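You operate a simulated robot arm through the tools that you are given. There is no shell and no other tool. Be economical: measure what you need, move in short steps, check, and stop when the job is done.

Carry out the task below with a simulated two-armed robot. There is one attempt and no reset: what you move stays moved.

Task
Crank the slack out of the green web and zero the counter.
Fine: tension 3 and hold lever at HOLD before cranking; counter arm down; drum brake stays on.

The check looks at the end state, three seconds after you hand in, the way a careful person would. Anything else that was tipped, shoved, dropped, spilled or broken makes it a failure.

Robot
Two 7-joint arms with two-finger parallel grippers on one trunk, on a base that drives. Base frame: it is fixed to the floor where the robot stands at the start and does not move with it; the origin is under the middle of the robot, x ahead of it, y to its left, z up. Readings come in mm, degrees, newtons and seconds.
The left shoulder is at the start at [50, 165, 1205], the right one opposite. With the tool pointing down near the work surface each hand reaches from about 100 to 680 mm from the robot's upright axis, wherever it stands, measured 20 degrees to its own side. Places, roughly: counter arm [700, -100, 1200]; drum brake [400, 200, 1000]; hold lever [600, -500, 900]; length counter [500, -200, 800]; length counter button [500, -200, 900]; rewind crank [500, -500, 1000]; tension dial [400, 0, 900]. Payload 3.91 kg a hand.
Tool frame (each hand has its own): the origin (TCP) lies between the finger pads and is the grasp point; the fingertips stand 30 mm ahead of it; z points along the fingers, y is the line along which they close. The gripper opens to 110 mm. The fingers are 20 mm wide and 10 mm thick; the gripper's body (48 by 112 mm) begins 55 mm behind the TCP.
Orientation is that of the tool frame in the base frame, as [roll, pitch, yaw] about the fixed x, y, z axes, in that order (R = Rz(yaw) Ry(pitch) Rx(roll)). With the fingers straight down and closing along the base's y, the tool's x points along the base's -x, its y along +y and its z along -z.

Tools
- The arms move only by the tool nudge_tool. It takes "left_moves", "right_moves" or both (then of equal length, played together; a hand with none holds still); each is a list of rows, each a list of 7 numbers: the shift along the base's x, y, z in units of 500 mm (1.0 is 500 mm), then the turn, a rotation vector about the base's x, y, z in units of 90 degrees (1.0 is 90 degrees), then the gripper command, from -1 (fully open) to 1 (shut), values between in proportion. In form: [[x, y, z, ax, ay, az, claw], ...]. A call has 1 to 12 rows; each row is the pose to reach, as a shift and turn from the pose commanded when the call began. A call with a number of a shift or a turn outside -1 to 1 is refused whole. Rows are played at 5 a second. More than 50 mm and 8.6 degrees between two rows, or a gripper value outside its range, and nothing of the call is played. Where a pose cannot be reached the arm comes as near as it can. A force on the tool above 60 N (or 10 N above the force at the start of the call, whichever is more), or a blocked arm, ends the call early, and 0.2 s more pass. Each finger travels about 45 mm/s and halts on what it meets, pressing with about 28 N; the grip force reading is that of the motor and also rises with nothing between the fingers. The clock runs only during rows and for 0.2 s after the last one: add rows that repeat a pose to give the fingers time. The reply holds the time, the measured pose of the TCP, the force on the tool along the base axes, the opening and the grip force, in the units named above and with some noise, with the torque about the TCP (base axes, N m) and any sound that the robot's microphone picked up.
- Cameras (640 x 400 px; columns grow to the right, rows downward): "scene" is now at [120, -36.8, 1387.3]; the picture's right is [-0.27, -0.96, 0.00], its down [-0.56, 0.16, -0.82] and it looks along [0.79, -0.22, -0.58] (base axes); focal length 214 px, centre (320, 200). "left" rides on the left gripper at [72, -17, -103] in its tool frame; the picture's right is [0.23, 0.97, 0.00], its down [-0.76, 0.18, -0.62] and it looks along [-0.61, 0.14, 0.78] (tool axes); focal length 222 px, centre (320, 200). "right" rides on the right gripper at [72, 17, -103] in its tool frame; the picture's right is [-0.23, 0.97, 0.00], its down [-0.76, -0.18, -0.62] and it looks along [-0.61, -0.14, 0.78] (tool axes); focal length 222 px, centre (320, 200). There is no depth. A picture from a camera that has moved, and an enlarged one, comes with that camera's place and axes in the base frame and with its lens. The place of the scene camera against the robot may be out by one fixed shift of up to 25 mm in any direction.
- grab_frame(camera): a new picture of that camera. No time passes.
- raise_lower(by): slides the trunk up (or, below 0, down) by that many mm; the arms and the scene camera ride with it, the base frame stays. It gives what a move gives, with no picture.
- base_move(legs): drives the robot by 1 to 6 legs, each [ahead, left, turn to the left] in mm, mm and degrees, along the robot's own axes; the way and the turn of a leg run together, so that a leg with both is an arc; at most 1500 mm and 180 degrees a leg. The arms and the cameras ride along, it lands a little off, and it stops where it bumps. It gives what a move gives.
- head_to(pan, tilt): turns the head with the scene camera to pan (to the left, within 80 degrees either way) and tilt (down, from -29 to 69), counted from straight ahead of the robot. It gives what a move gives.
- close_up(camera, box): a new picture of the part [left, top, right, bottom] of that camera's present view, enlarged. No time passes.
- finish_job(): hands the job in; it is judged then, once.

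Work in short steps. Places have to be worked out from the pictures, the camera data and where the tool is seen: move nearer, look again, correct. Check each grasp and each placing, and mend what went wrong. You have 120 turns and 88 pictures in all, those below and enlarged ones among them. Open the grippers and draw the arms clear of the work before you hand the job in, unless the task says otherwise; then end with one line.

The tools are called as a command line: name --argument value ..., lists and objects as JSON in quotes. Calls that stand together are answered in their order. nudge_tool: Moves the arms, as the interface text tells. Its arguments: {"type":"object","properties":{"left_moves":{"type":"array","items":{"type":"array","items":{"type":"number"}}},"right_moves":{"type":"array","items":{"type":"array","items":{"type":"number"}}}},"required":[]} The other tools are called the same way: raise_lower (by) slides the trunk up or down; base_move (legs) drives the base; head_to (pan, tilt) turns the head that bears the scene camera; grab_frame (camera) takes a picture; close_up (camera, box) takes an enlarged picture of a part of a camera's view; finish_job () hands the job in.

At the start:

```text
clock: 0.0
left_tool_pos: [416.7, -10.8, 1000.5]
left_tool_rot: [180.0, 0.1, -180.0]
left_force: [0.1, 0.0, 0.3]
left_torque: [0.0, 0.0, -0.01]
left_grip_width: 110.0
left_grip_force: 0.0
right_tool_pos: [346.9, -470.5, 1000.5]
right_tool_rot: [-179.9, 0.0, 180.0]
right_force: [0.1, -0.2, 0.0]
right_torque: [0.01, -0.02, -0.02]
right_grip_width: 110.1
right_grip_force: 0.1
trunk travel left (down, up): [-425.0, 78.0]
robot x, y, heading: [-2.0, -1.7, -0.2]
head pan, tilt: [-15.6, 35.2]
```

scene: 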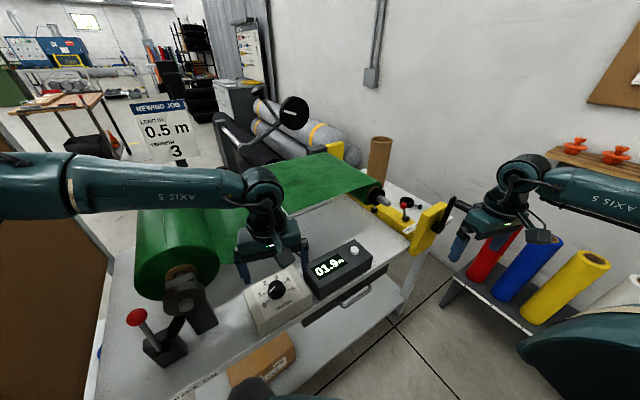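
right: 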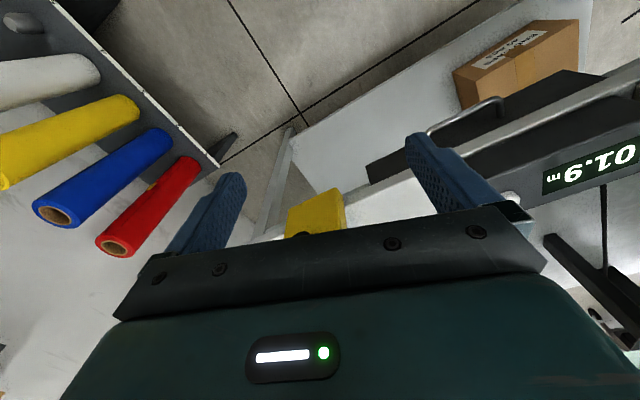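
left: 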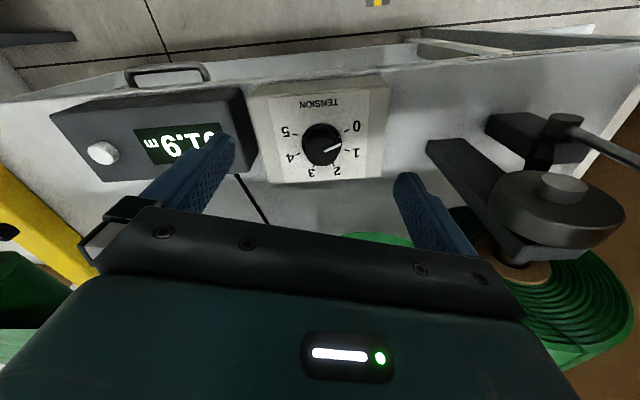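

The scene shows a job sign, the tension dial (pointer about 1), a counter, lever and crank. I'll enlarge the key parts first.

close_up --camera "scene" --box '[120, 80, 220, 180]'

close_up --camera "scene" --box '[340, 120, 480, 270]'

close_up --camera "scene" --box '[120, 220, 400, 395]'

close_up --camera "scene" --box '[200, 70, 400, 210]'

```text
4.00 times, centred on (170, 130) of scene
camera zoom: at [120.0, -36.8, 1387.3], right [-0.27, -0.96, 0.0], down [-0.56, 0.16, -0.82], along [0.79, -0.22, -0.58], focal length 858 px, centre (920, 480)
```

zoom: 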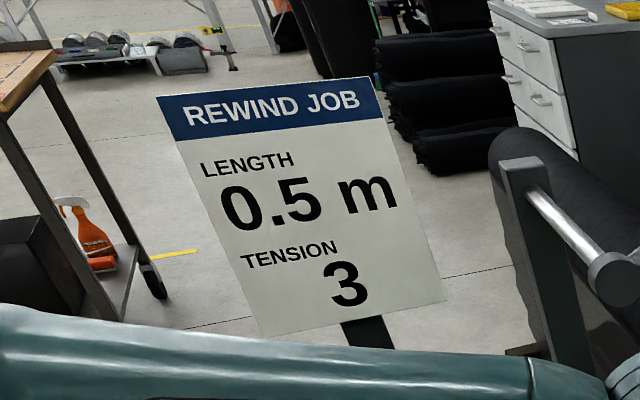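

```text
2.67 times, centred on (410, 195) of scene
camera zoom: at [120.0, -36.8, 1387.3], right [-0.27, -0.96, 0.0], down [-0.56, 0.16, -0.82], along [0.79, -0.22, -0.58], focal length 572 px, centre (80, 213)
```

zoom: 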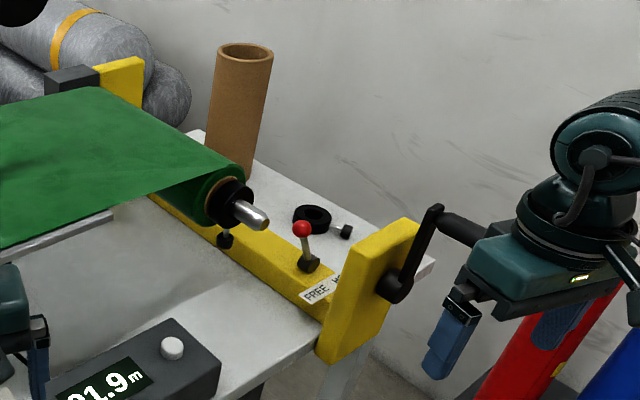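

```text
2.29 times, centred on (260, 308) of scene
camera zoom: at [120.0, -36.8, 1387.3], right [-0.27, -0.96, 0.0], down [-0.56, 0.16, -0.82], along [0.79, -0.22, -0.58], focal length 490 px, centre (457, -46)
```

zoom: 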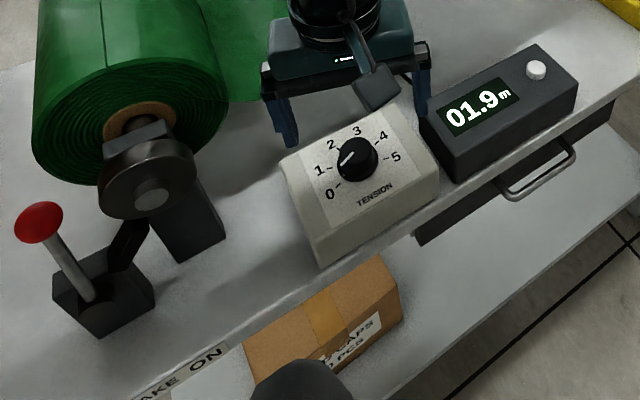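

```text
2.86 times, centred on (300, 140) of scene
camera zoom: at [120.0, -36.8, 1387.3], right [-0.27, -0.96, 0.0], down [-0.56, 0.16, -0.82], along [0.79, -0.22, -0.58], focal length 613 px, centre (377, 371)
```

zoom: 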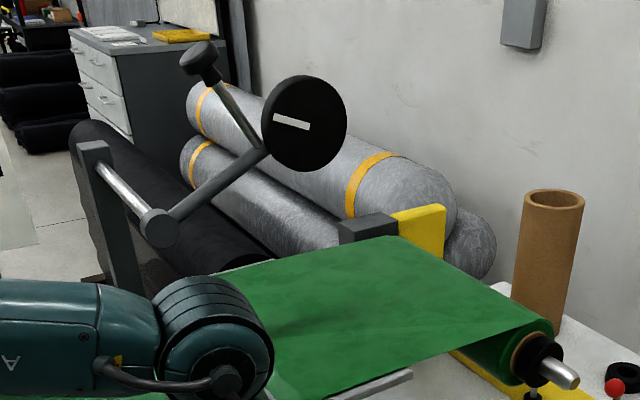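

Triangulating the dial from the scene and left cameras puts it at about [425, -10, 925], almost under the left hand. I'll look closely at the dial.

close_up --camera "left" --box '[240, 80, 400, 190]'

```text
3.64 times, centred on (320, 135) of left
camera zoom: at [343.7, -27.9, 1102.1], right [-0.23, 0.97, 0.0], down [0.76, 0.18, 0.62], along [0.61, 0.14, -0.78], focal length 808 px, centre (320, 436)
```

zoom: 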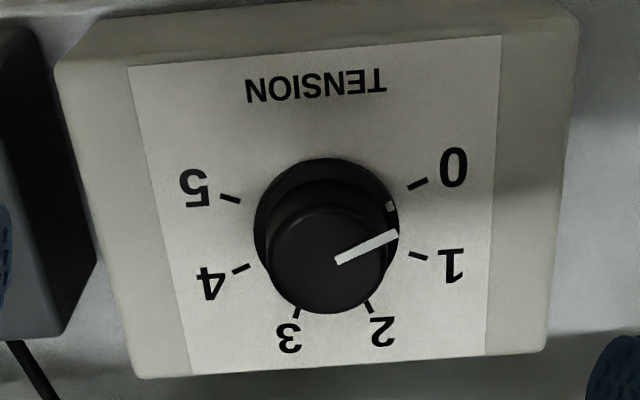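

The pointer sits around 0–1, and 3 is clockwise seen from above. I'll close the left gripper to about 50 mm, pre-turn it counter-clockwise by +60° and check the alignment over the knob.

nudge_tool --left_moves '[[0.01, 0, 0, 0, 0, 0.09, -0.2], [0.016, 0, 0, 0, 0, 0.18, -0.1], [0.016, 0, 0, 0, 0, 0.27, 0.05], [0.016, 0, 0, 0, 0, 0.36, 0.1], [0.016, 0, 0, 0, 0, 0.45, 0.1], [0.016, 0, 0, 0, 0, 0.54, 0.1], [0.016, 0, 0, 0, 0, 0.63, 0.1], [0.016, 0, -0.04, 0, 0, 0.67, 0.1], [0.016, 0, -0.04, 0, 0, 0.67, 0.1]]'

grab_frame --camera "left"

close_up --camera "scene" --box '[210, 210, 370, 310]'

```text
clock: 2.0
left_tool_pos: [424.8, -11.4, 979.9]
left_tool_rot: [-179.9, 0.1, -119.5]
left_force: [-0.2, -1.0, 0.7]
left_torque: [-0.01, -0.02, -0.01]
left_grip_width: 49.5
left_grip_force: 0.0
right_tool_pos: [347.0, -470.1, 999.2]
right_tool_rot: [180.0, 0.0, 180.0]
right_force: [0.1, 0.3, 0.3]
right_torque: [-0.01, -0.01, 0.05]
right_grip_width: 109.9
right_grip_force: 0.1
trunk travel left (down, up): [-425.0, 78.0]
robot x, y, heading: [-0.7, 1.4, -0.2]
head pan, tilt: [-15.6, 35.2]
```

```text
79 pictures are left
camera left: at [402.7, -82.2, 1082.0], right [-0.96, 0.28, 0.0], down [0.22, 0.75, 0.62], along [0.18, 0.6, -0.78], focal length 222 px, centre (320, 200)
```

left: 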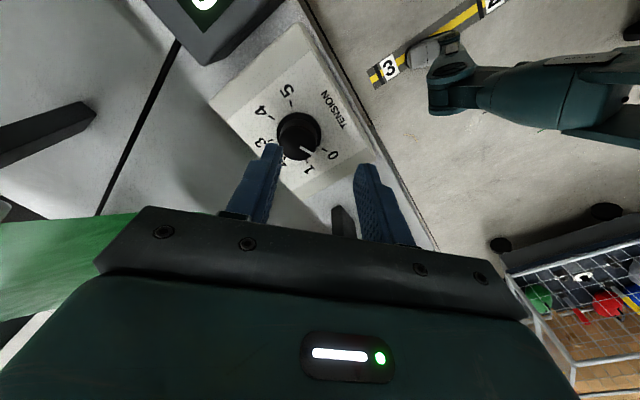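

```text
4.00 times, centred on (290, 260) of scene
camera zoom: at [119.9, -36.9, 1387.3], right [-0.27, -0.96, 0.0], down [-0.56, 0.16, -0.82], along [0.79, -0.22, -0.58], focal length 858 px, centre (440, -40)
```

zoom: 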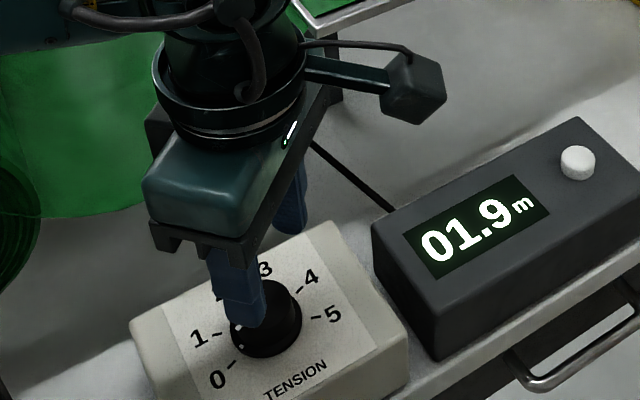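

The two left-camera views disagree with the scene camera: they put the knob lower and further out, at about [455, 2, 860]. I'll shift part of the way there and look again.

nudge_tool --left_moves '[[0.03, 0.01, -0.02, 0, 0, 0, 0.1], [0.05, 0.02, -0.04, 0, 0, 0, 0.1], [0.05, 0.02, -0.04, 0, 0, 0, 0.1]]'

grab_frame --camera "left"

```text
clock: 2.8
left_tool_pos: [449.3, -0.1, 960.3]
left_tool_rot: [-179.9, 0.1, -119.6]
left_force: [-0.6, -0.2, -0.3]
left_torque: [0.02, -0.01, -0.01]
left_grip_width: 49.2
left_grip_force: 0.0
right_tool_pos: [347.8, -469.9, 1000.0]
right_tool_rot: [179.9, -0.1, 179.9]
right_force: [-0.3, 0.8, -0.9]
right_torque: [0.05, 0.0, 0.01]
right_grip_width: 109.9
right_grip_force: 0.1
trunk travel left (down, up): [-425.0, 78.0]
robot x, y, heading: [-3.1, 0.6, -0.0]
head pan, tilt: [-15.6, 35.2]
```

```text
77 pictures are left
camera left: at [427.7, -72.7, 1062.3], right [-0.96, 0.28, 0.0], down [0.22, 0.75, 0.62], along [0.18, 0.6, -0.78], focal length 222 px, centre (320, 200)
```

left: 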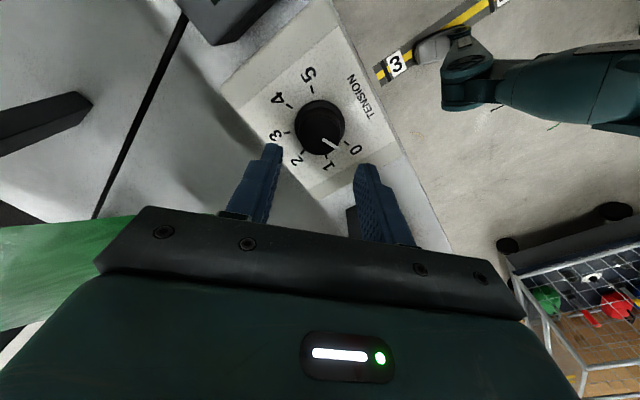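

New triangulation puts the knob top near [454, 8, 850]. I'll go down to TCP z≈905 above it and check.

nudge_tool --left_moves '[[0.01, 0.016, -0.04, 0, 0, 0, 0.1], [0.01, 0.016, -0.08, 0, 0, 0, 0.1], [0.01, 0.016, -0.11, 0, 0, 0, 0.1], [0.01, 0.016, -0.11, 0, 0, 0, 0.1]]'

grab_frame --camera "left"

close_up --camera "scene" --box '[210, 220, 370, 320]'

```text
clock: 3.8
left_tool_pos: [454.1, 6.7, 906.8]
left_tool_rot: [179.9, 0.2, -119.6]
left_force: [-0.5, 0.7, -1.1]
left_torque: [-0.02, 0.02, -0.04]
left_grip_width: 49.4
left_grip_force: 0.0
right_tool_pos: [346.8, -469.7, 1000.3]
right_tool_rot: [-180.0, -0.1, -179.9]
right_force: [0.7, -0.5, -0.3]
right_torque: [0.01, -0.01, 0.01]
right_grip_width: 110.0
right_grip_force: 0.0
trunk travel left (down, up): [-425.0, 78.0]
robot x, y, heading: [1.1, 0.1, -0.2]
head pan, tilt: [-15.6, 35.2]
```

```text
76 pictures are left
camera left: at [433.2, -64.2, 1007.1], right [-0.96, 0.28, 0.0], down [0.22, 0.75, 0.62], along [0.18, 0.6, -0.78], focal length 222 px, centre (320, 200)
```

left: 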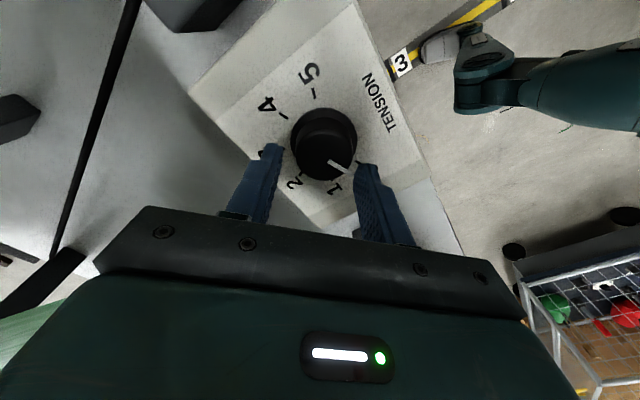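

```text
4.00 times, centred on (290, 270) of scene
camera zoom: at [119.9, -36.9, 1387.3], right [-0.27, -0.96, 0.0], down [-0.56, 0.16, -0.82], along [0.79, -0.22, -0.58], focal length 858 px, centre (440, -80)
```

zoom: 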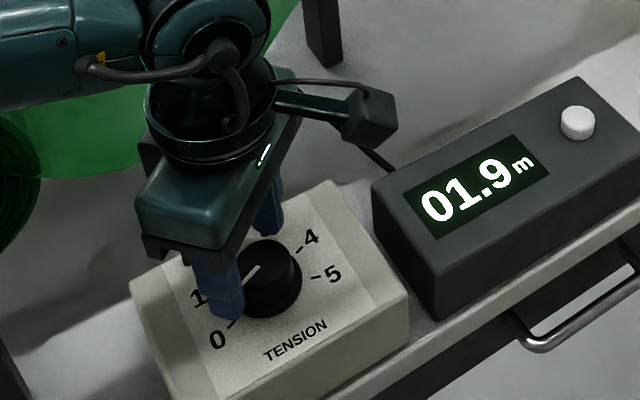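

The rays agree on a knob top at [452, 10, 855]. I'll descend so the tips straddle it and then grip.

nudge_tool --left_moves '[[-0.004, 0.007, -0.02, 0, 0, 0, 0.1], [-0.004, 0.007, -0.04, 0, 0, 0, 0.1], [-0.004, 0.007, -0.06, 0, 0, 0, 0.1], [-0.004, 0.007, -0.07, 0, 0, 0, 0.1], [-0.004, 0.007, -0.07, 0, 0, 0, 0.1]]'

grab_frame --camera "left"

```text
clock: 4.6
left_tool_pos: [455.2, 9.1, 889.8]
left_tool_rot: [-179.2, 0.0, -119.6]
left_force: [-11.2, 7.1, 27.5]
left_torque: [0.63, 1.27, -0.04]
left_grip_width: 56.1
left_grip_force: 6.3
right_tool_pos: [347.2, -468.9, 1000.0]
right_tool_rot: [180.0, 0.1, -179.9]
right_force: [0.3, 0.2, -0.4]
right_torque: [-0.02, 0.03, 0.01]
right_grip_width: 109.8
right_grip_force: 0.0
trunk travel left (down, up): [-425.0, 78.0]
robot x, y, heading: [-2.1, 0.5, 0.0]
head pan, tilt: [-15.6, 35.2]
stopped in row 3 (left hand): the force on the tool passed its limit at 73 N (the readings are from after the stop); the commanded pose is now the measured one
```

```text
74 pictures are left
camera left: at [433.1, -61.3, 992.6], right [-0.96, 0.28, -0.01], down [0.21, 0.75, 0.62], along [0.19, 0.59, -0.78], focal length 222 px, centre (320, 200)
```

left: 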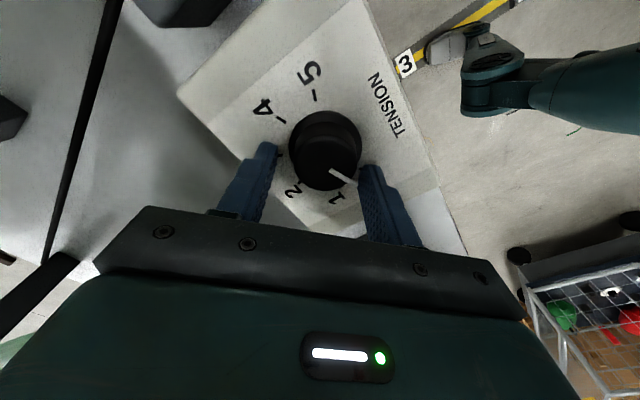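

The near finger hit the knob, which is wider than I assumed at about 45 mm. I'll back up, open to about 80 mm and recentre about 5 mm toward -x before descending.

nudge_tool --left_moves '[[0, 0, 0.02, 0, 0, 0, -0.2], [-0.01, 0.003, 0.03, 0, 0, 0, -0.45], [-0.012, 0.003, 0.03, 0, 0, 0, -0.45], [-0.012, 0.003, 0.0, 0, 0, 0, -0.45], [-0.012, 0.003, -0.02, 0, 0, 0, -0.45], [-0.012, 0.003, -0.03, 0, 0, 0, -0.45], [-0.012, 0.003, -0.03, 0, 0, 0, -0.45]]'

grab_frame --camera "left"

close_up --camera "scene" --box '[210, 220, 370, 320]'

```text
clock: 5.8
left_tool_pos: [453.9, 11.4, 891.8]
left_tool_rot: [-178.7, 0.1, -119.5]
left_force: [-10.4, 6.6, 28.8]
left_torque: [0.82, 1.66, 0.02]
left_grip_width: 85.7
left_grip_force: 6.2
right_tool_pos: [347.6, -468.8, 1000.1]
right_tool_rot: [180.0, 0.1, -180.0]
right_force: [0.4, 0.2, -0.1]
right_torque: [0.02, 0.0, -0.01]
right_grip_width: 110.1
right_grip_force: 0.1
trunk travel left (down, up): [-425.0, 78.0]
robot x, y, heading: [0.6, 2.4, 0.1]
head pan, tilt: [-15.6, 35.2]
stopped in row 6 (left hand): the force on the tool passed its limit at 72 N (the readings are from after the stop); the commanded pose is now the measured one
```

```text
73 pictures are left
camera left: at [429.7, -60.1, 993.3], right [-0.96, 0.28, -0.02], down [0.21, 0.76, 0.62], along [0.19, 0.59, -0.78], focal length 222 px, centre (320, 200)
```

left: 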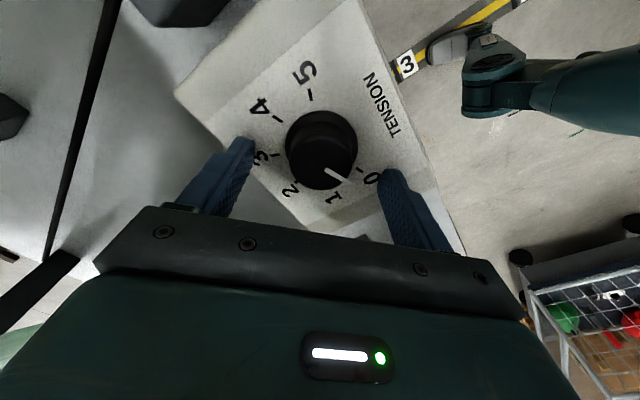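

```text
4.00 times, centred on (290, 270) of scene
camera zoom: at [118.5, -36.2, 1387.6], right [-0.27, -0.96, 0.0], down [-0.56, 0.15, -0.82], along [0.79, -0.22, -0.58], focal length 858 px, centre (440, -80)
```

zoom: 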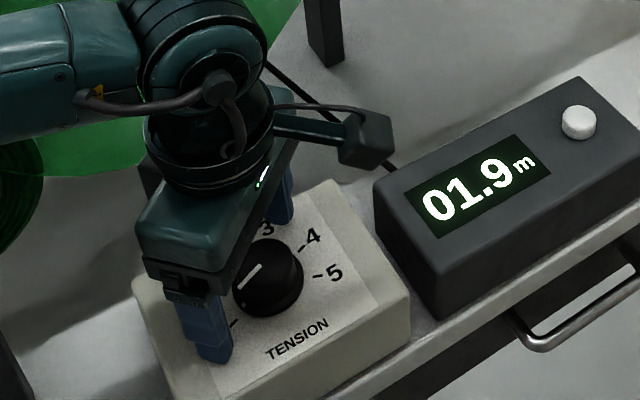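

Now everything fits: the tips touched the panel at z≈861, and all the rays agree on a knob centre of [449.5, 0] with its top near z=880. I'll raise, shift by about (-4.5, -11), set TCP z≈896 and grip.

nudge_tool --left_moves '[[0, 0, 0.03, 0, 0, 0, -0.45], [0, 0, 0.05, 0, 0, 0, -0.45], [-0.009, -0.022, 0.05, -0.012, 0, 0, -0.45], [-0.009, -0.022, 0.03, -0.012, 0, 0, -0.45], [-0.009, -0.022, 0.01, -0.012, 0, 0, -0.45], [-0.009, -0.022, 0.01, -0.012, 0, 0, -0.45]]'

grab_frame --camera "left"

```text
clock: 7.2
left_tool_pos: [450.1, 0.4, 892.0]
left_tool_rot: [-178.1, -0.6, -119.5]
left_force: [-0.4, 0.1, -0.4]
left_torque: [-0.04, 0.04, 0.02]
left_grip_width: 79.8
left_grip_force: 0.1
right_tool_pos: [346.9, -469.4, 1000.2]
right_tool_rot: [179.9, 0.0, -179.9]
right_force: [0.7, -0.1, 0.6]
right_torque: [-0.01, 0.01, -0.01]
right_grip_width: 110.0
right_grip_force: 0.0
trunk travel left (down, up): [-425.0, 78.0]
robot x, y, heading: [0.9, -3.9, 0.3]
head pan, tilt: [-15.6, 35.2]
```

```text
71 pictures are left
camera left: at [426.8, -68.5, 995.5], right [-0.96, 0.28, -0.03], down [0.21, 0.77, 0.61], along [0.19, 0.58, -0.79], focal length 222 px, centre (320, 200)
```

left: 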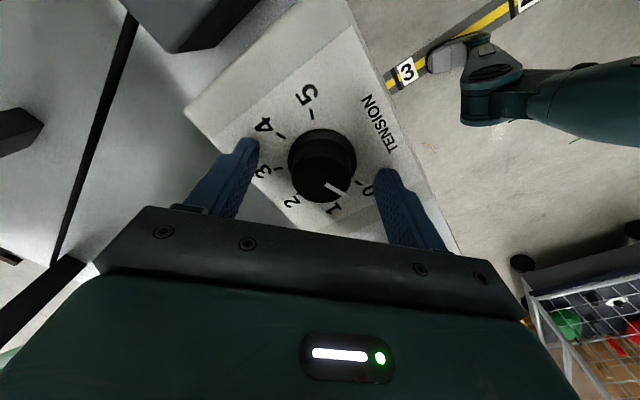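

The knob is now centred between the fingers. I'll straighten the small tilt and close on it.

nudge_tool --left_moves '[[0, 0, 0, 0.016, 0.015, 0, -0.2], [0, 0, 0, 0.016, 0.015, 0, 0.1], [0, 0, 0, 0.016, 0.015, 0, 0.4], [0, 0, 0, 0.016, 0.015, 0, 0.6], [0, 0, 0, 0.016, 0.015, 0, 0.7], [0, 0, 0, 0.016, 0.015, 0, 0.7]]'

grab_frame --camera "left"

```text
clock: 8.6
left_tool_pos: [449.2, 0.2, 892.7]
left_tool_rot: [-179.9, -0.1, -119.5]
left_force: [1.0, 0.8, 1.3]
left_torque: [0.24, 0.46, -0.02]
left_grip_width: 37.6
left_grip_force: 44.7
right_tool_pos: [347.5, -470.0, 1000.2]
right_tool_rot: [-179.9, 0.1, -179.8]
right_force: [0.6, 0.0, -0.2]
right_torque: [0.05, -0.04, -0.02]
right_grip_width: 110.0
right_grip_force: 0.1
trunk travel left (down, up): [-425.0, 78.0]
robot x, y, heading: [4.9, -3.0, -0.0]
head pan, tilt: [-15.6, 35.2]
```

```text
70 pictures are left
camera left: at [429.2, -71.2, 994.4], right [-0.96, 0.28, 0.0], down [0.22, 0.75, 0.62], along [0.17, 0.6, -0.78], focal length 222 px, centre (320, 200)
```

left: 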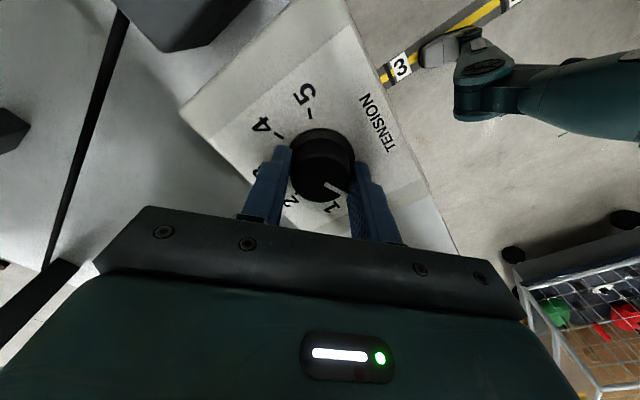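

The grip is good at 37.6 mm. I'll rotate clockwise by about 97° and check.

nudge_tool --left_moves '[[0, 0, 0, 0, 0, -0.09, 0.7], [0, 0, 0, 0, 0, -0.18, 0.7], [0, 0, 0, 0, 0, -0.27, 0.7], [0, 0, 0, 0, 0, -0.36, 0.7], [0, 0, 0, 0, 0, -0.45, 0.7], [0, 0, 0, 0, 0, -0.54, 0.7], [0, 0, 0, 0, 0, -0.63, 0.7], [0, 0, 0, 0, 0, -0.72, 0.7], [0, 0, 0, 0, 0, -0.81, 0.7], [0, 0, 0, 0, 0, -0.9, 0.7], [0, 0, 0, 0, 0, -0.99, 0.7], [0, 0, 0, 0, 0, -0.99, 0.7]]'

close_up --camera "left" --box '[240, 80, 400, 220]'

```text
clock: 11.2
left_tool_pos: [451.3, -2.0, 891.7]
left_tool_rot: [-179.9, 0.0, 151.3]
left_force: [11.3, -9.1, -0.7]
left_torque: [0.3, -0.62, 0.02]
left_grip_width: 37.4
left_grip_force: 45.0
right_tool_pos: [349.3, -469.6, 999.9]
right_tool_rot: [-180.0, 0.0, -179.9]
right_force: [-0.2, 0.2, 0.0]
right_torque: [-0.01, 0.0, 0.03]
right_grip_width: 110.1
right_grip_force: 0.1
trunk travel left (down, up): [-425.0, 78.0]
robot x, y, heading: [-0.6, 0.0, 0.1]
head pan, tilt: [-15.6, 35.2]
```

```text
2.86 times, centred on (320, 150) of left
camera zoom: at [378.9, 18.2, 994.4], right [0.27, 0.96, 0.0], down [0.75, -0.21, 0.62], along [0.6, -0.17, -0.78], focal length 635 px, centre (320, 343)
```

zoom: 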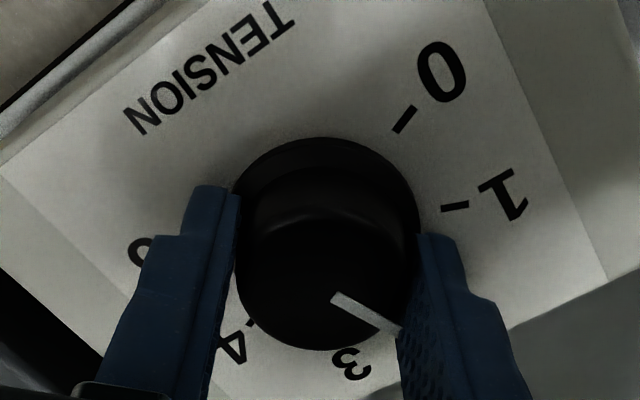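

By calculation the pointer started at 0 and is now at about 2 (pointer at ~44°, ticks ~46° apart, mark 3 at about -5°). I'll turn about 49° more.

nudge_tool --left_moves '[[0, 0, 0, 0, 0, -0.09, 0.7], [0, 0, 0, 0, 0, -0.18, 0.7], [0, 0, 0, 0, 0, -0.27, 0.7], [0, 0, 0, 0, 0, -0.36, 0.7], [0, 0, 0, 0, 0, -0.45, 0.7], [0, 0, 0, 0, 0, -0.53, 0.7], [0, 0, 0, 0, 0, -0.53, 0.7]]'

close_up --camera "left" --box '[240, 80, 400, 220]'

close_up --camera "scene" --box '[210, 220, 370, 320]'

```text
clock: 12.8
left_tool_pos: [451.4, -1.6, 892.2]
left_tool_rot: [-179.9, 0.0, 113.5]
left_force: [6.8, -15.6, -4.9]
left_torque: [0.06, -0.5, -0.01]
left_grip_width: 37.5
left_grip_force: 45.0
left hand out of reach, approached as far as the arm can: row 6, 7
right_tool_pos: [348.4, -471.9, 998.3]
right_tool_rot: [179.9, -0.1, -179.8]
right_force: [-0.2, -0.4, 0.4]
right_torque: [0.02, 0.02, 0.0]
right_grip_width: 110.0
right_grip_force: 0.1
trunk travel left (down, up): [-425.0, 78.0]
robot x, y, heading: [-4.3, 2.5, 0.1]
head pan, tilt: [-15.6, 35.2]
```

```text
2.86 times, centred on (320, 150) of left
camera zoom: at [405.7, 57.3, 994.4], right [0.8, 0.6, 0.0], down [0.47, -0.63, 0.62], along [0.37, -0.5, -0.78], focal length 635 px, centre (320, 343)
```

zoom: 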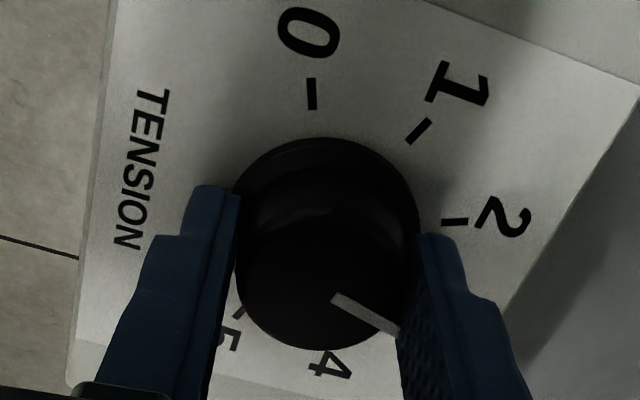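

```text
4.00 times, centred on (290, 270) of scene
camera zoom: at [121.0, -38.2, 1387.1], right [-0.27, -0.96, 0.0], down [-0.56, 0.16, -0.82], along [0.79, -0.22, -0.58], focal length 858 px, centre (440, -80)
```

zoom: 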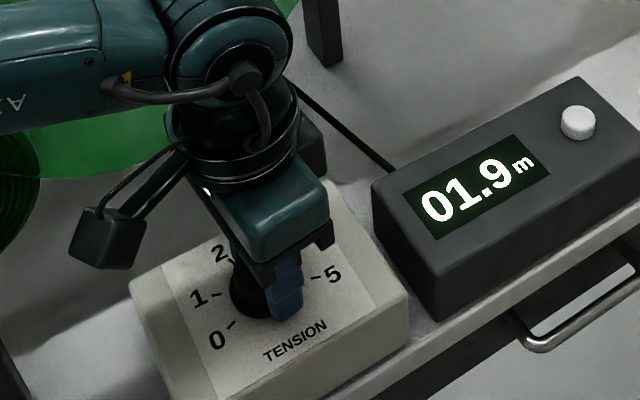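

The wrist ran out about 8° short of mark 3. I'll open, turn the hand back 60° and regrip.

nudge_tool --left_moves '[[0, 0, 0, 0, 0, 0, 0.3], [0, 0, 0, 0, 0, 0, 0.0], [0, 0, 0, 0, 0, 0.09, 0.0], [0, 0, 0, 0, 0, 0.18, 0.0], [0, 0, 0, 0, 0, 0.27, 0.0], [0, 0, 0, 0, 0, 0.36, 0.0], [0, 0, 0, 0, 0, 0.45, 0.0], [0, 0, 0, 0, 0, 0.54, 0.0], [0, 0, 0, 0, 0, 0.6, 0.0], [0, 0, 0, 0, 0, 0.6, 0.0]]'

close_up --camera "left" --box '[240, 80, 400, 220]'

```text
clock: 15.0
left_tool_pos: [450.2, -0.5, 891.4]
left_tool_rot: [180.0, -0.2, 167.7]
left_force: [-0.3, 0.0, -0.2]
left_torque: [0.0, -0.01, 0.0]
left_grip_width: 55.1
left_grip_force: 0.0
right_tool_pos: [347.8, -469.4, 999.9]
right_tool_rot: [180.0, 0.0, 180.0]
right_force: [-0.3, -0.1, 0.0]
right_torque: [0.01, -0.01, -0.03]
right_grip_width: 110.0
right_grip_force: 0.1
trunk travel left (down, up): [-425.0, 78.0]
robot x, y, heading: [-1.9, -0.3, -0.0]
head pan, tilt: [-15.6, 35.2]
```

```text
2.86 times, centred on (320, 150) of left
camera zoom: at [375.6, -1.8, 994.7], right [-0.01, 1.0, 0.0], down [0.78, 0.01, 0.62], along [0.62, 0.01, -0.78], focal length 635 px, centre (320, 343)
```

zoom: 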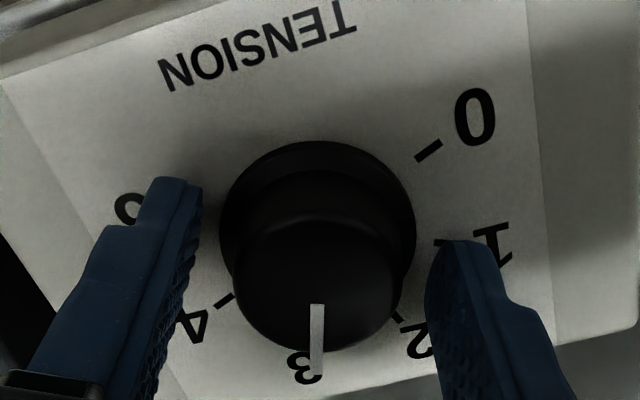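

The pointer is at about +1.5° and mark 3 at about -7.7°. I'll regrip and turn roughly 9.5° more clockwise.

nudge_tool --left_moves '[[0, 0, 0, 0, 0, 0, 0.4], [0, 0, 0, 0, 0, 0, 0.7], [0, 0, 0, 0, 0, 0, 0.7], [0, 0, 0, 0, 0, -0.05, 0.7], [0, 0, 0, 0, 0, -0.105, 0.7], [0, 0, 0, 0, 0, -0.105, 0.7], [0, 0, 0, 0, 0, -0.105, 0.3], [0, 0, 0, 0, 0, -0.105, -0.2], [0, 0, 0, 0, 0, -0.105, -0.3], [0, 0, 0, 0, 0, -0.105, -0.3]]'

close_up --camera "left" --box '[240, 80, 400, 220]'

```text
clock: 17.2
left_tool_pos: [450.1, -0.3, 892.4]
left_tool_rot: [180.0, -0.1, 158.1]
left_force: [-0.3, -0.8, -0.3]
left_torque: [0.04, -0.02, -0.03]
left_grip_width: 71.6
left_grip_force: 0.1
right_tool_pos: [347.6, -468.5, 1000.0]
right_tool_rot: [180.0, 0.1, -179.8]
right_force: [0.0, 0.2, 0.1]
right_torque: [-0.01, 0.01, -0.02]
right_grip_width: 110.2
right_grip_force: 0.1
trunk travel left (down, up): [-425.0, 78.0]
robot x, y, heading: [1.1, 0.6, 0.2]
head pan, tilt: [-15.6, 35.2]
```

```text
2.86 times, centred on (320, 150) of left
camera zoom: at [376.4, 10.6, 994.7], right [0.15, 0.99, 0.0], down [0.77, -0.12, 0.62], along [0.61, -0.09, -0.78], focal length 635 px, centre (320, 343)
```

zoom: 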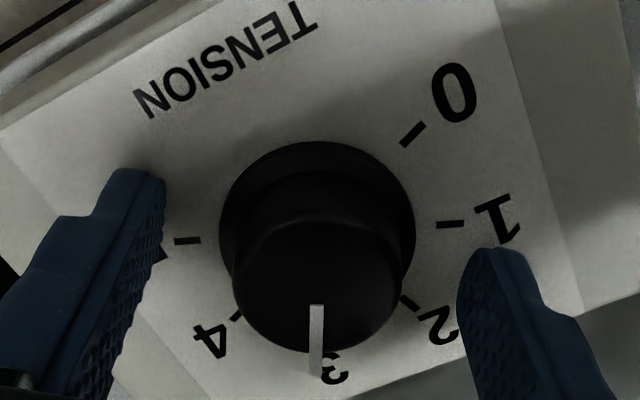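

The pointer sits about 4° past mark 3 (≈3.1). I'll nudge it back 4° and check.

nudge_tool --left_moves '[[0, 0, 0, 0, 0, 0, 0.2], [0, 0, 0, 0, 0, 0, 0.7], [0, 0, 0, 0, 0, 0, 0.7], [0, 0, 0, 0, 0, 0, 0.7], [0, 0, 0, 0, 0, 0.045, 0.7], [0, 0, 0, 0, 0, 0.045, 0.7], [0, 0, 0, 0, 0, 0.045, 0.3], [0, 0, 0, 0, 0, 0.045, -0.2], [0, 0, 0, 0, 0, 0.045, -0.4], [0, 0, 0.06, 0, 0, 0.045, -0.4], [0, 0, 0.14, 0, 0, 0.045, -0.4], [0, 0, 0.14, 0, 0, 0.045, -0.4]]'

close_up --camera "left" --box '[240, 60, 400, 200]'

grab_frame --camera "right"

```text
clock: 19.8
left_tool_pos: [451.5, -1.5, 963.2]
left_tool_rot: [180.0, -0.2, 162.2]
left_force: [0.5, 0.6, 0.4]
left_torque: [0.0, 0.0, 0.03]
left_grip_width: 77.1
left_grip_force: 0.1
right_tool_pos: [347.9, -468.6, 1000.7]
right_tool_rot: [180.0, 0.0, -179.9]
right_force: [0.4, 0.5, -0.4]
right_torque: [0.0, 0.0, -0.01]
right_grip_width: 109.9
right_grip_force: 0.1
trunk travel left (down, up): [-425.0, 78.0]
robot x, y, heading: [1.8, 0.1, 0.4]
head pan, tilt: [-15.6, 35.2]
```

```text
2.86 times, centred on (320, 130) of left
camera zoom: at [376.3, 4.8, 1065.3], right [0.08, 1.0, 0.0], down [0.78, -0.06, 0.62], along [0.62, -0.05, -0.78], focal length 635 px, centre (320, 400)
```

zoom: 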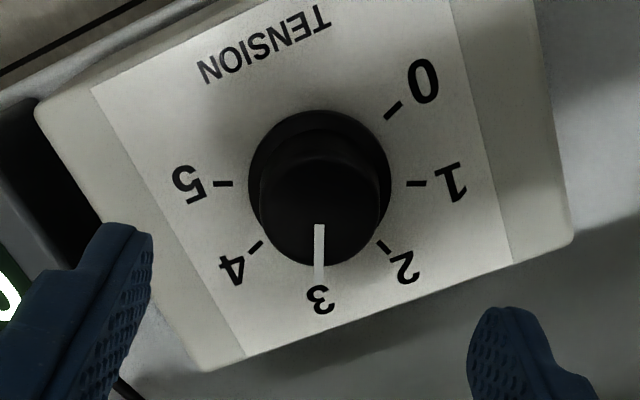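

```text
63 pictures are left
camera right: at [275.7, -452.3, 1103.5], right [0.23, 0.97, 0.0], down [0.76, -0.18, 0.62], along [0.61, -0.14, -0.78], focal length 222 px, centre (320, 200)
```

right: 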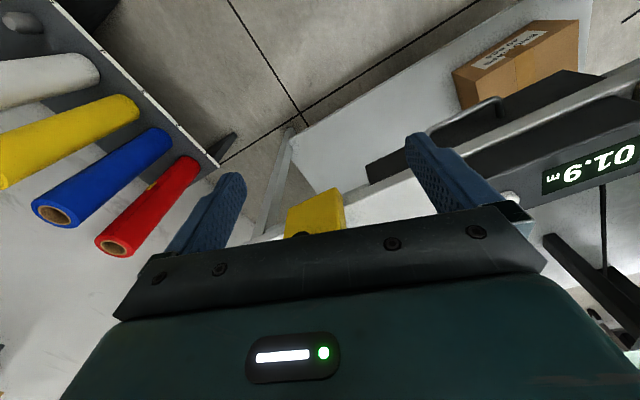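

The dial reads exactly 3. Now the hold lever and crank: I'll move the right arm out of the camera's line and turn the head toward them.

nudge_tool --right_moves '[[-0.08, -0.06, 0.0, 0, 0, 0, -1], [-0.14, -0.12, 0.0, 0, 0, 0, -1], [-0.16, -0.16, 0.0, 0, 0, 0, -1], [-0.16, -0.16, 0.0, 0, 0, 0, -1]]'

head_to --pan -42 --tilt 35

grab_frame --camera "scene"

grab_frame --camera "right"

```text
clock: 20.8
left_tool_pos: [450.0, -1.1, 963.7]
left_tool_rot: [180.0, -0.2, 162.2]
left_force: [0.0, 0.1, -0.2]
left_torque: [-0.03, -0.03, 0.01]
left_grip_width: 76.8
left_grip_force: 0.0
right_tool_pos: [293.6, -512.3, 998.9]
right_tool_rot: [179.9, 0.0, -179.9]
right_force: [-0.3, 0.0, 0.9]
right_torque: [0.02, 0.01, 0.01]
right_grip_width: 110.2
right_grip_force: 0.0
right hand out of reach, approached as far as the arm can: row 2, 3, 4
trunk travel left (down, up): [-425.0, 78.0]
robot x, y, heading: [1.2, -1.4, 0.2]
head pan, tilt: [-15.6, 35.2]
```

```text
clock: 21.7
left_tool_pos: [450.8, -1.0, 963.1]
left_tool_rot: [180.0, -0.2, 162.2]
left_force: [0.1, 0.4, 0.3]
left_torque: [0.01, 0.01, 0.04]
left_grip_width: 77.2
left_grip_force: 0.0
right_tool_pos: [291.3, -513.8, 1000.9]
right_tool_rot: [179.9, 0.1, -179.9]
right_force: [0.9, -0.1, 0.8]
right_torque: [0.0, 0.05, 0.03]
right_grip_width: 110.0
right_grip_force: 0.1
trunk travel left (down, up): [-425.0, 78.0]
robot x, y, heading: [0.9, 0.3, -0.1]
head pan, tilt: [-42.0, 35.0]
```

```text
62 pictures are left
camera scene: at [100.8, -71.6, 1387.7], right [-0.67, -0.74, 0.0], down [-0.43, 0.38, -0.82], along [0.61, -0.55, -0.57], focal length 214 px, centre (320, 200)
```

scene: 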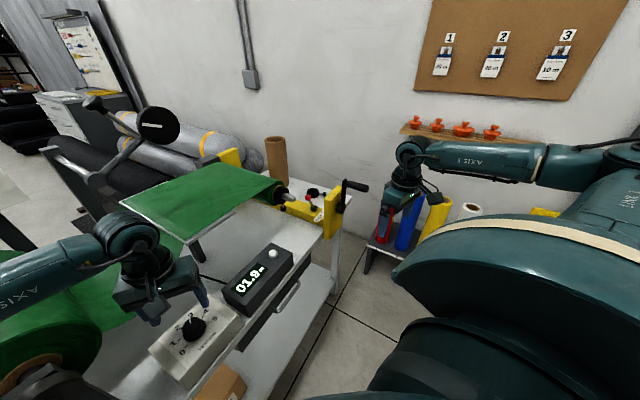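

```text
61 pictures are left
camera right: at [219.8, -496.5, 1103.4], right [0.23, 0.97, 0.0], down [0.76, -0.18, 0.62], along [0.61, -0.14, -0.78], focal length 222 px, centre (320, 200)
```

right: 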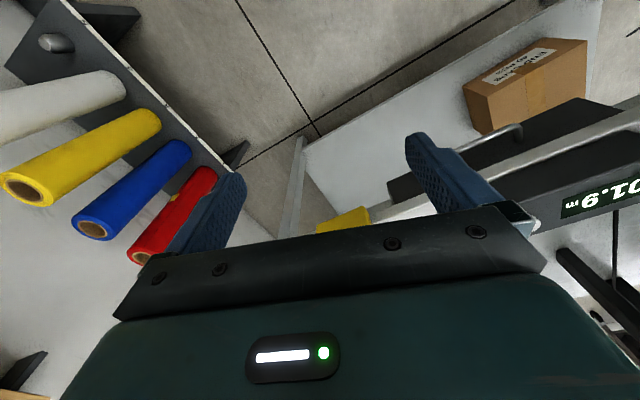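

I'll enlarge the crank and lever area.

close_up --camera "scene" --box '[260, 165, 380, 245]'

```text
5.00 times, centred on (320, 205) of scene
camera zoom: at [100.8, -71.6, 1387.7], right [-0.67, -0.74, 0.0], down [-0.43, 0.38, -0.82], along [0.61, -0.55, -0.57], focal length 1072 px, centre (320, 175)
```

zoom: 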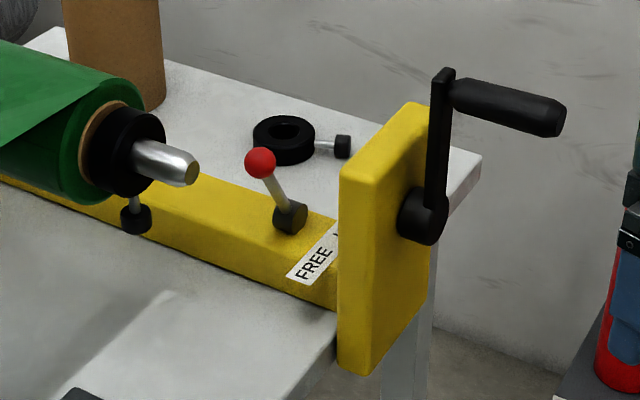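

The lever leans toward FREE, and HOLD is on the +u side (u≈[0.32,-0.95], away to the right). The crank handle points toward the robot. I'll pitch the right hand up so its camera sees the crank, for triangulation.

nudge_tool --right_moves '[[0, 0.02, 0, 0, -0.09, 0, -1], [0, 0.04, 0, 0, -0.18, 0, -1], [0, 0.06, 0, 0, -0.27, 0, -1], [0, 0.06, 0, 0, -0.36, 0, -1], [0, 0.06, 0, 0, -0.36, 0, -1]]'

grab_frame --camera "right"

```text
clock: 22.9
left_tool_pos: [450.3, -0.5, 962.7]
left_tool_rot: [-179.9, -0.1, 162.2]
left_force: [-1.3, -0.3, -0.9]
left_torque: [-0.02, -0.02, 0.02]
left_grip_width: 77.1
left_grip_force: 0.0
right_tool_pos: [291.8, -483.6, 999.9]
right_tool_rot: [-180.0, 32.4, -180.0]
right_force: [0.2, 0.4, 0.1]
right_torque: [0.02, -0.01, -0.01]
right_grip_width: 109.9
right_grip_force: 0.1
trunk travel left (down, up): [-425.0, 78.0]
robot x, y, heading: [1.0, 1.8, -0.1]
head pan, tilt: [-42.0, 35.0]
```

```text
59 pictures are left
camera right: at [175.0, -466.3, 1048.6], right [0.19, 0.97, 0.12], down [0.31, -0.18, 0.93], along [0.93, -0.14, -0.33], focal length 222 px, centre (320, 200)
```

right: 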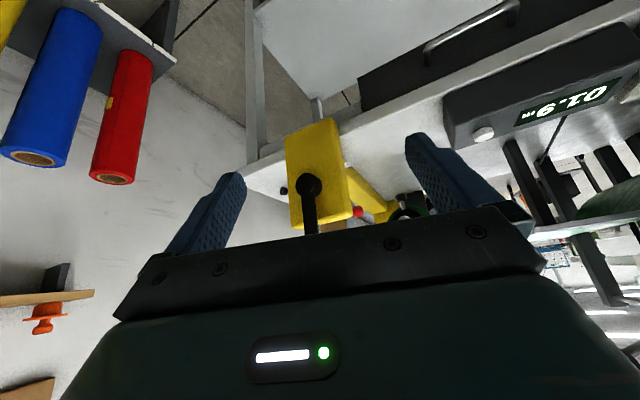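

The hub triangulates to about [517, -533, 900], too far for this stance. I'll retract both hands, then drive right along the table edge.

nudge_tool --left_moves '[[-0.08, 0.05, 0.08, 0, 0, 0.06, -1], [-0.16, 0.1, 0.16, 0, 0, 0.12, -1], [-0.2, 0.15, 0.24, 0, 0, 0.19, -1], [-0.2, 0.15, 0.28, 0, 0, 0.19, -1], [-0.2, 0.15, 0.28, 0, 0, 0.19, -1]]' --right_moves '[[0, 0.06, 0.04, 0, 0.06, 0, -1], [0, 0.12, 0.08, 0, 0.12, 0, -1], [0, 0.18, 0.12, 0, 0.2, 0, -1], [0, 0.24, 0.12, 0, 0.28, 0, -1], [0, 0.28, 0.12, 0, 0.36, 0, -1]]'

head_to --pan -30 --tilt 60

grab_frame --camera "scene"

```text
refused: row 1 steps farther than a row can; nothing moved
```

```text
clock: 23.8
left_tool_pos: [450.5, -0.9, 961.6]
left_tool_rot: [-180.0, -0.3, 162.2]
left_force: [0.1, -0.1, 0.3]
left_torque: [-0.05, 0.02, 0.01]
left_grip_width: 77.0
left_grip_force: 0.1
right_tool_pos: [291.0, -483.2, 1000.2]
right_tool_rot: [-179.8, 32.5, -179.9]
right_force: [-0.5, 0.2, -0.5]
right_torque: [0.0, 0.01, -0.02]
right_grip_width: 110.1
right_grip_force: 0.0
trunk travel left (down, up): [-425.0, 78.0]
robot x, y, heading: [-2.9, -3.1, 0.1]
head pan, tilt: [-30.0, 60.0]
```

```text
58 pictures are left
camera scene: at [93.0, -46.1, 1353.4], right [-0.5, -0.87, 0.0], down [-0.75, 0.43, -0.5], along [0.43, -0.25, -0.87], focal length 214 px, centre (320, 200)
```

scene: 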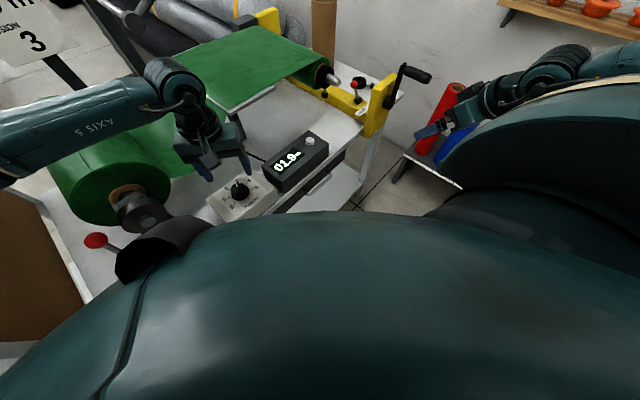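

A step was too big, so nothing moved. I'll retract with smaller steps.

nudge_tool --left_moves '[[-0.04, 0.02, 0.08, 0, 0, 0.06, -1], [-0.08, 0.05, 0.15, 0, 0, 0.12, -1], [-0.12, 0.08, 0.22, 0, 0, 0.19, -1], [-0.16, 0.1, 0.28, 0, 0, 0.19, -1], [-0.2, 0.12, 0.28, 0, 0, 0.19, -1]]' --right_moves '[[0, 0.05, 0.04, 0, 0.06, 0, -1], [0, 0.1, 0.08, 0, 0.12, 0, -1], [0, 0.16, 0.12, 0, 0.2, 0, -1], [0, 0.22, 0.12, 0, 0.28, 0, -1], [0, 0.28, 0.12, 0, 0.36, 0, -1]]'

base_move --legs '[[75, -230, 0]]'

head_to --pan -22 --tilt 45

grab_frame --camera "scene"

```text
clock: 25.0
left_tool_pos: [350.8, 46.9, 1103.3]
left_tool_rot: [179.3, -0.1, 178.8]
left_force: [-1.0, 0.1, 0.3]
left_torque: [-0.01, -0.01, -0.02]
left_grip_width: 109.9
left_grip_force: 0.0
right_tool_pos: [290.6, -353.1, 1055.8]
right_tool_rot: [179.4, -0.1, 179.9]
right_force: [0.0, 0.8, 0.6]
right_torque: [-0.01, -0.04, 0.02]
right_grip_width: 109.9
right_grip_force: 0.0
trunk travel left (down, up): [-425.0, 78.0]
robot x, y, heading: [1.3, -3.5, -0.2]
head pan, tilt: [-30.0, 60.0]
```

```text
clock: 27.6
left_tool_pos: [425.8, -169.3, 1102.1]
left_tool_rot: [179.9, -0.1, 179.2]
left_force: [0.1, 0.1, -0.1]
left_torque: [-0.03, 0.0, 0.0]
left_grip_width: 109.8
left_grip_force: 0.2
right_tool_pos: [367.0, -571.2, 1059.9]
right_tool_rot: [-180.0, 0.0, 180.0]
right_force: [0.6, -0.3, -0.7]
right_torque: [0.01, -0.02, 0.0]
right_grip_width: 110.3
right_grip_force: 0.0
trunk travel left (down, up): [-425.0, 78.0]
robot x, y, heading: [72.3, -225.0, 0.2]
head pan, tilt: [-30.0, 60.0]
```

```text
clock: 28.4
left_tool_pos: [426.0, -167.2, 1101.9]
left_tool_rot: [180.0, -0.1, 179.3]
left_force: [0.1, -0.1, 0.3]
left_torque: [0.01, -0.01, -0.02]
left_grip_width: 110.0
left_grip_force: 0.1
right_tool_pos: [366.2, -571.1, 1059.0]
right_tool_rot: [-180.0, 0.0, -179.9]
right_force: [-0.1, -0.1, 0.5]
right_torque: [0.03, 0.0, 0.01]
right_grip_width: 110.1
right_grip_force: 0.1
trunk travel left (down, up): [-425.0, 78.0]
robot x, y, heading: [79.0, -228.4, 0.3]
head pan, tilt: [-22.0, 45.0]
```

```text
57 pictures are left
camera scene: at [186.1, -270.9, 1372.8], right [-0.37, -0.93, 0.0], down [-0.66, 0.26, -0.71], along [0.66, -0.26, -0.71], focal length 214 px, centre (320, 200)
```

scene: 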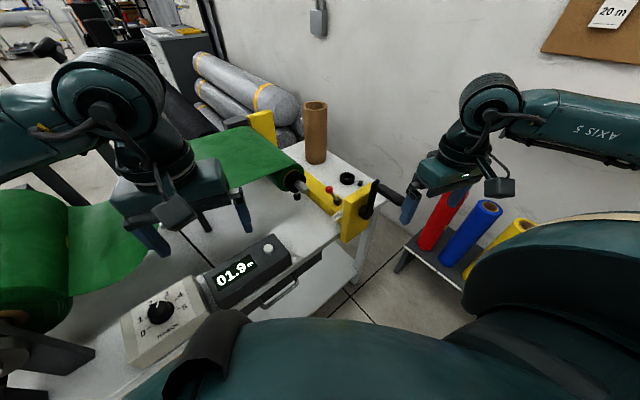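

I'll zoom in on the lever and crank from the new stance.

close_up --camera "scene" --box '[280, 160, 410, 245]'

grab_frame --camera "right"

grab_frame --camera "left"

```text
4.71 times, centred on (345, 202) of scene
camera zoom: at [186.1, -270.9, 1372.8], right [-0.37, -0.93, 0.0], down [-0.66, 0.26, -0.71], along [0.66, -0.26, -0.71], focal length 1009 px, centre (202, 188)
```

zoom: 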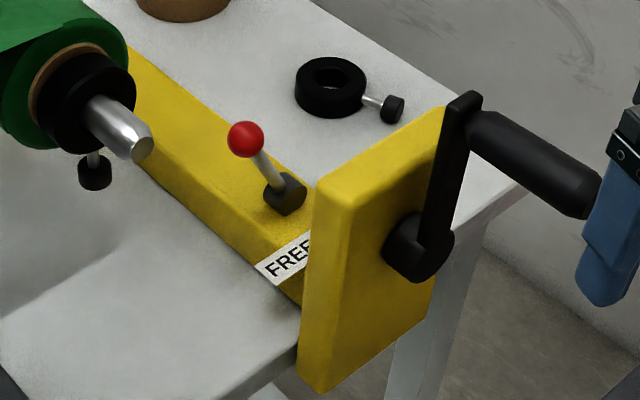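

```text
55 pictures are left
camera right: at [294.4, -553.6, 1163.2], right [0.23, 0.97, 0.0], down [0.76, -0.18, 0.62], along [0.61, -0.14, -0.78], focal length 222 px, centre (320, 200)
```

right: 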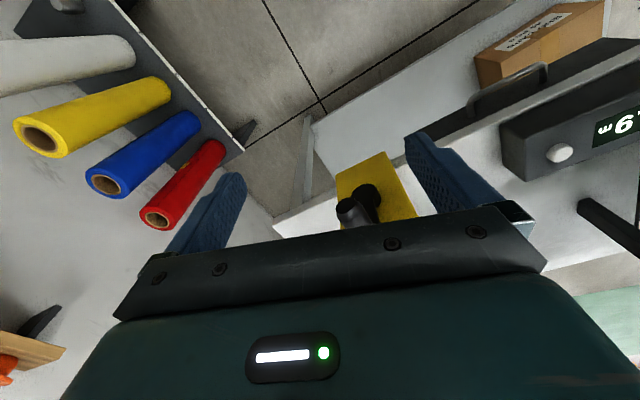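

```text
54 pictures are left
camera left: at [353.0, -184.6, 1204.7], right [-0.22, 0.98, 0.0], down [0.77, 0.17, 0.62], along [0.61, 0.13, -0.78], focal length 222 px, centre (320, 200)
```

left: 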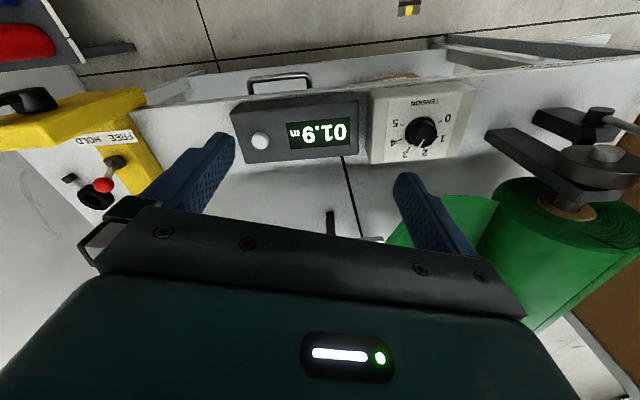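

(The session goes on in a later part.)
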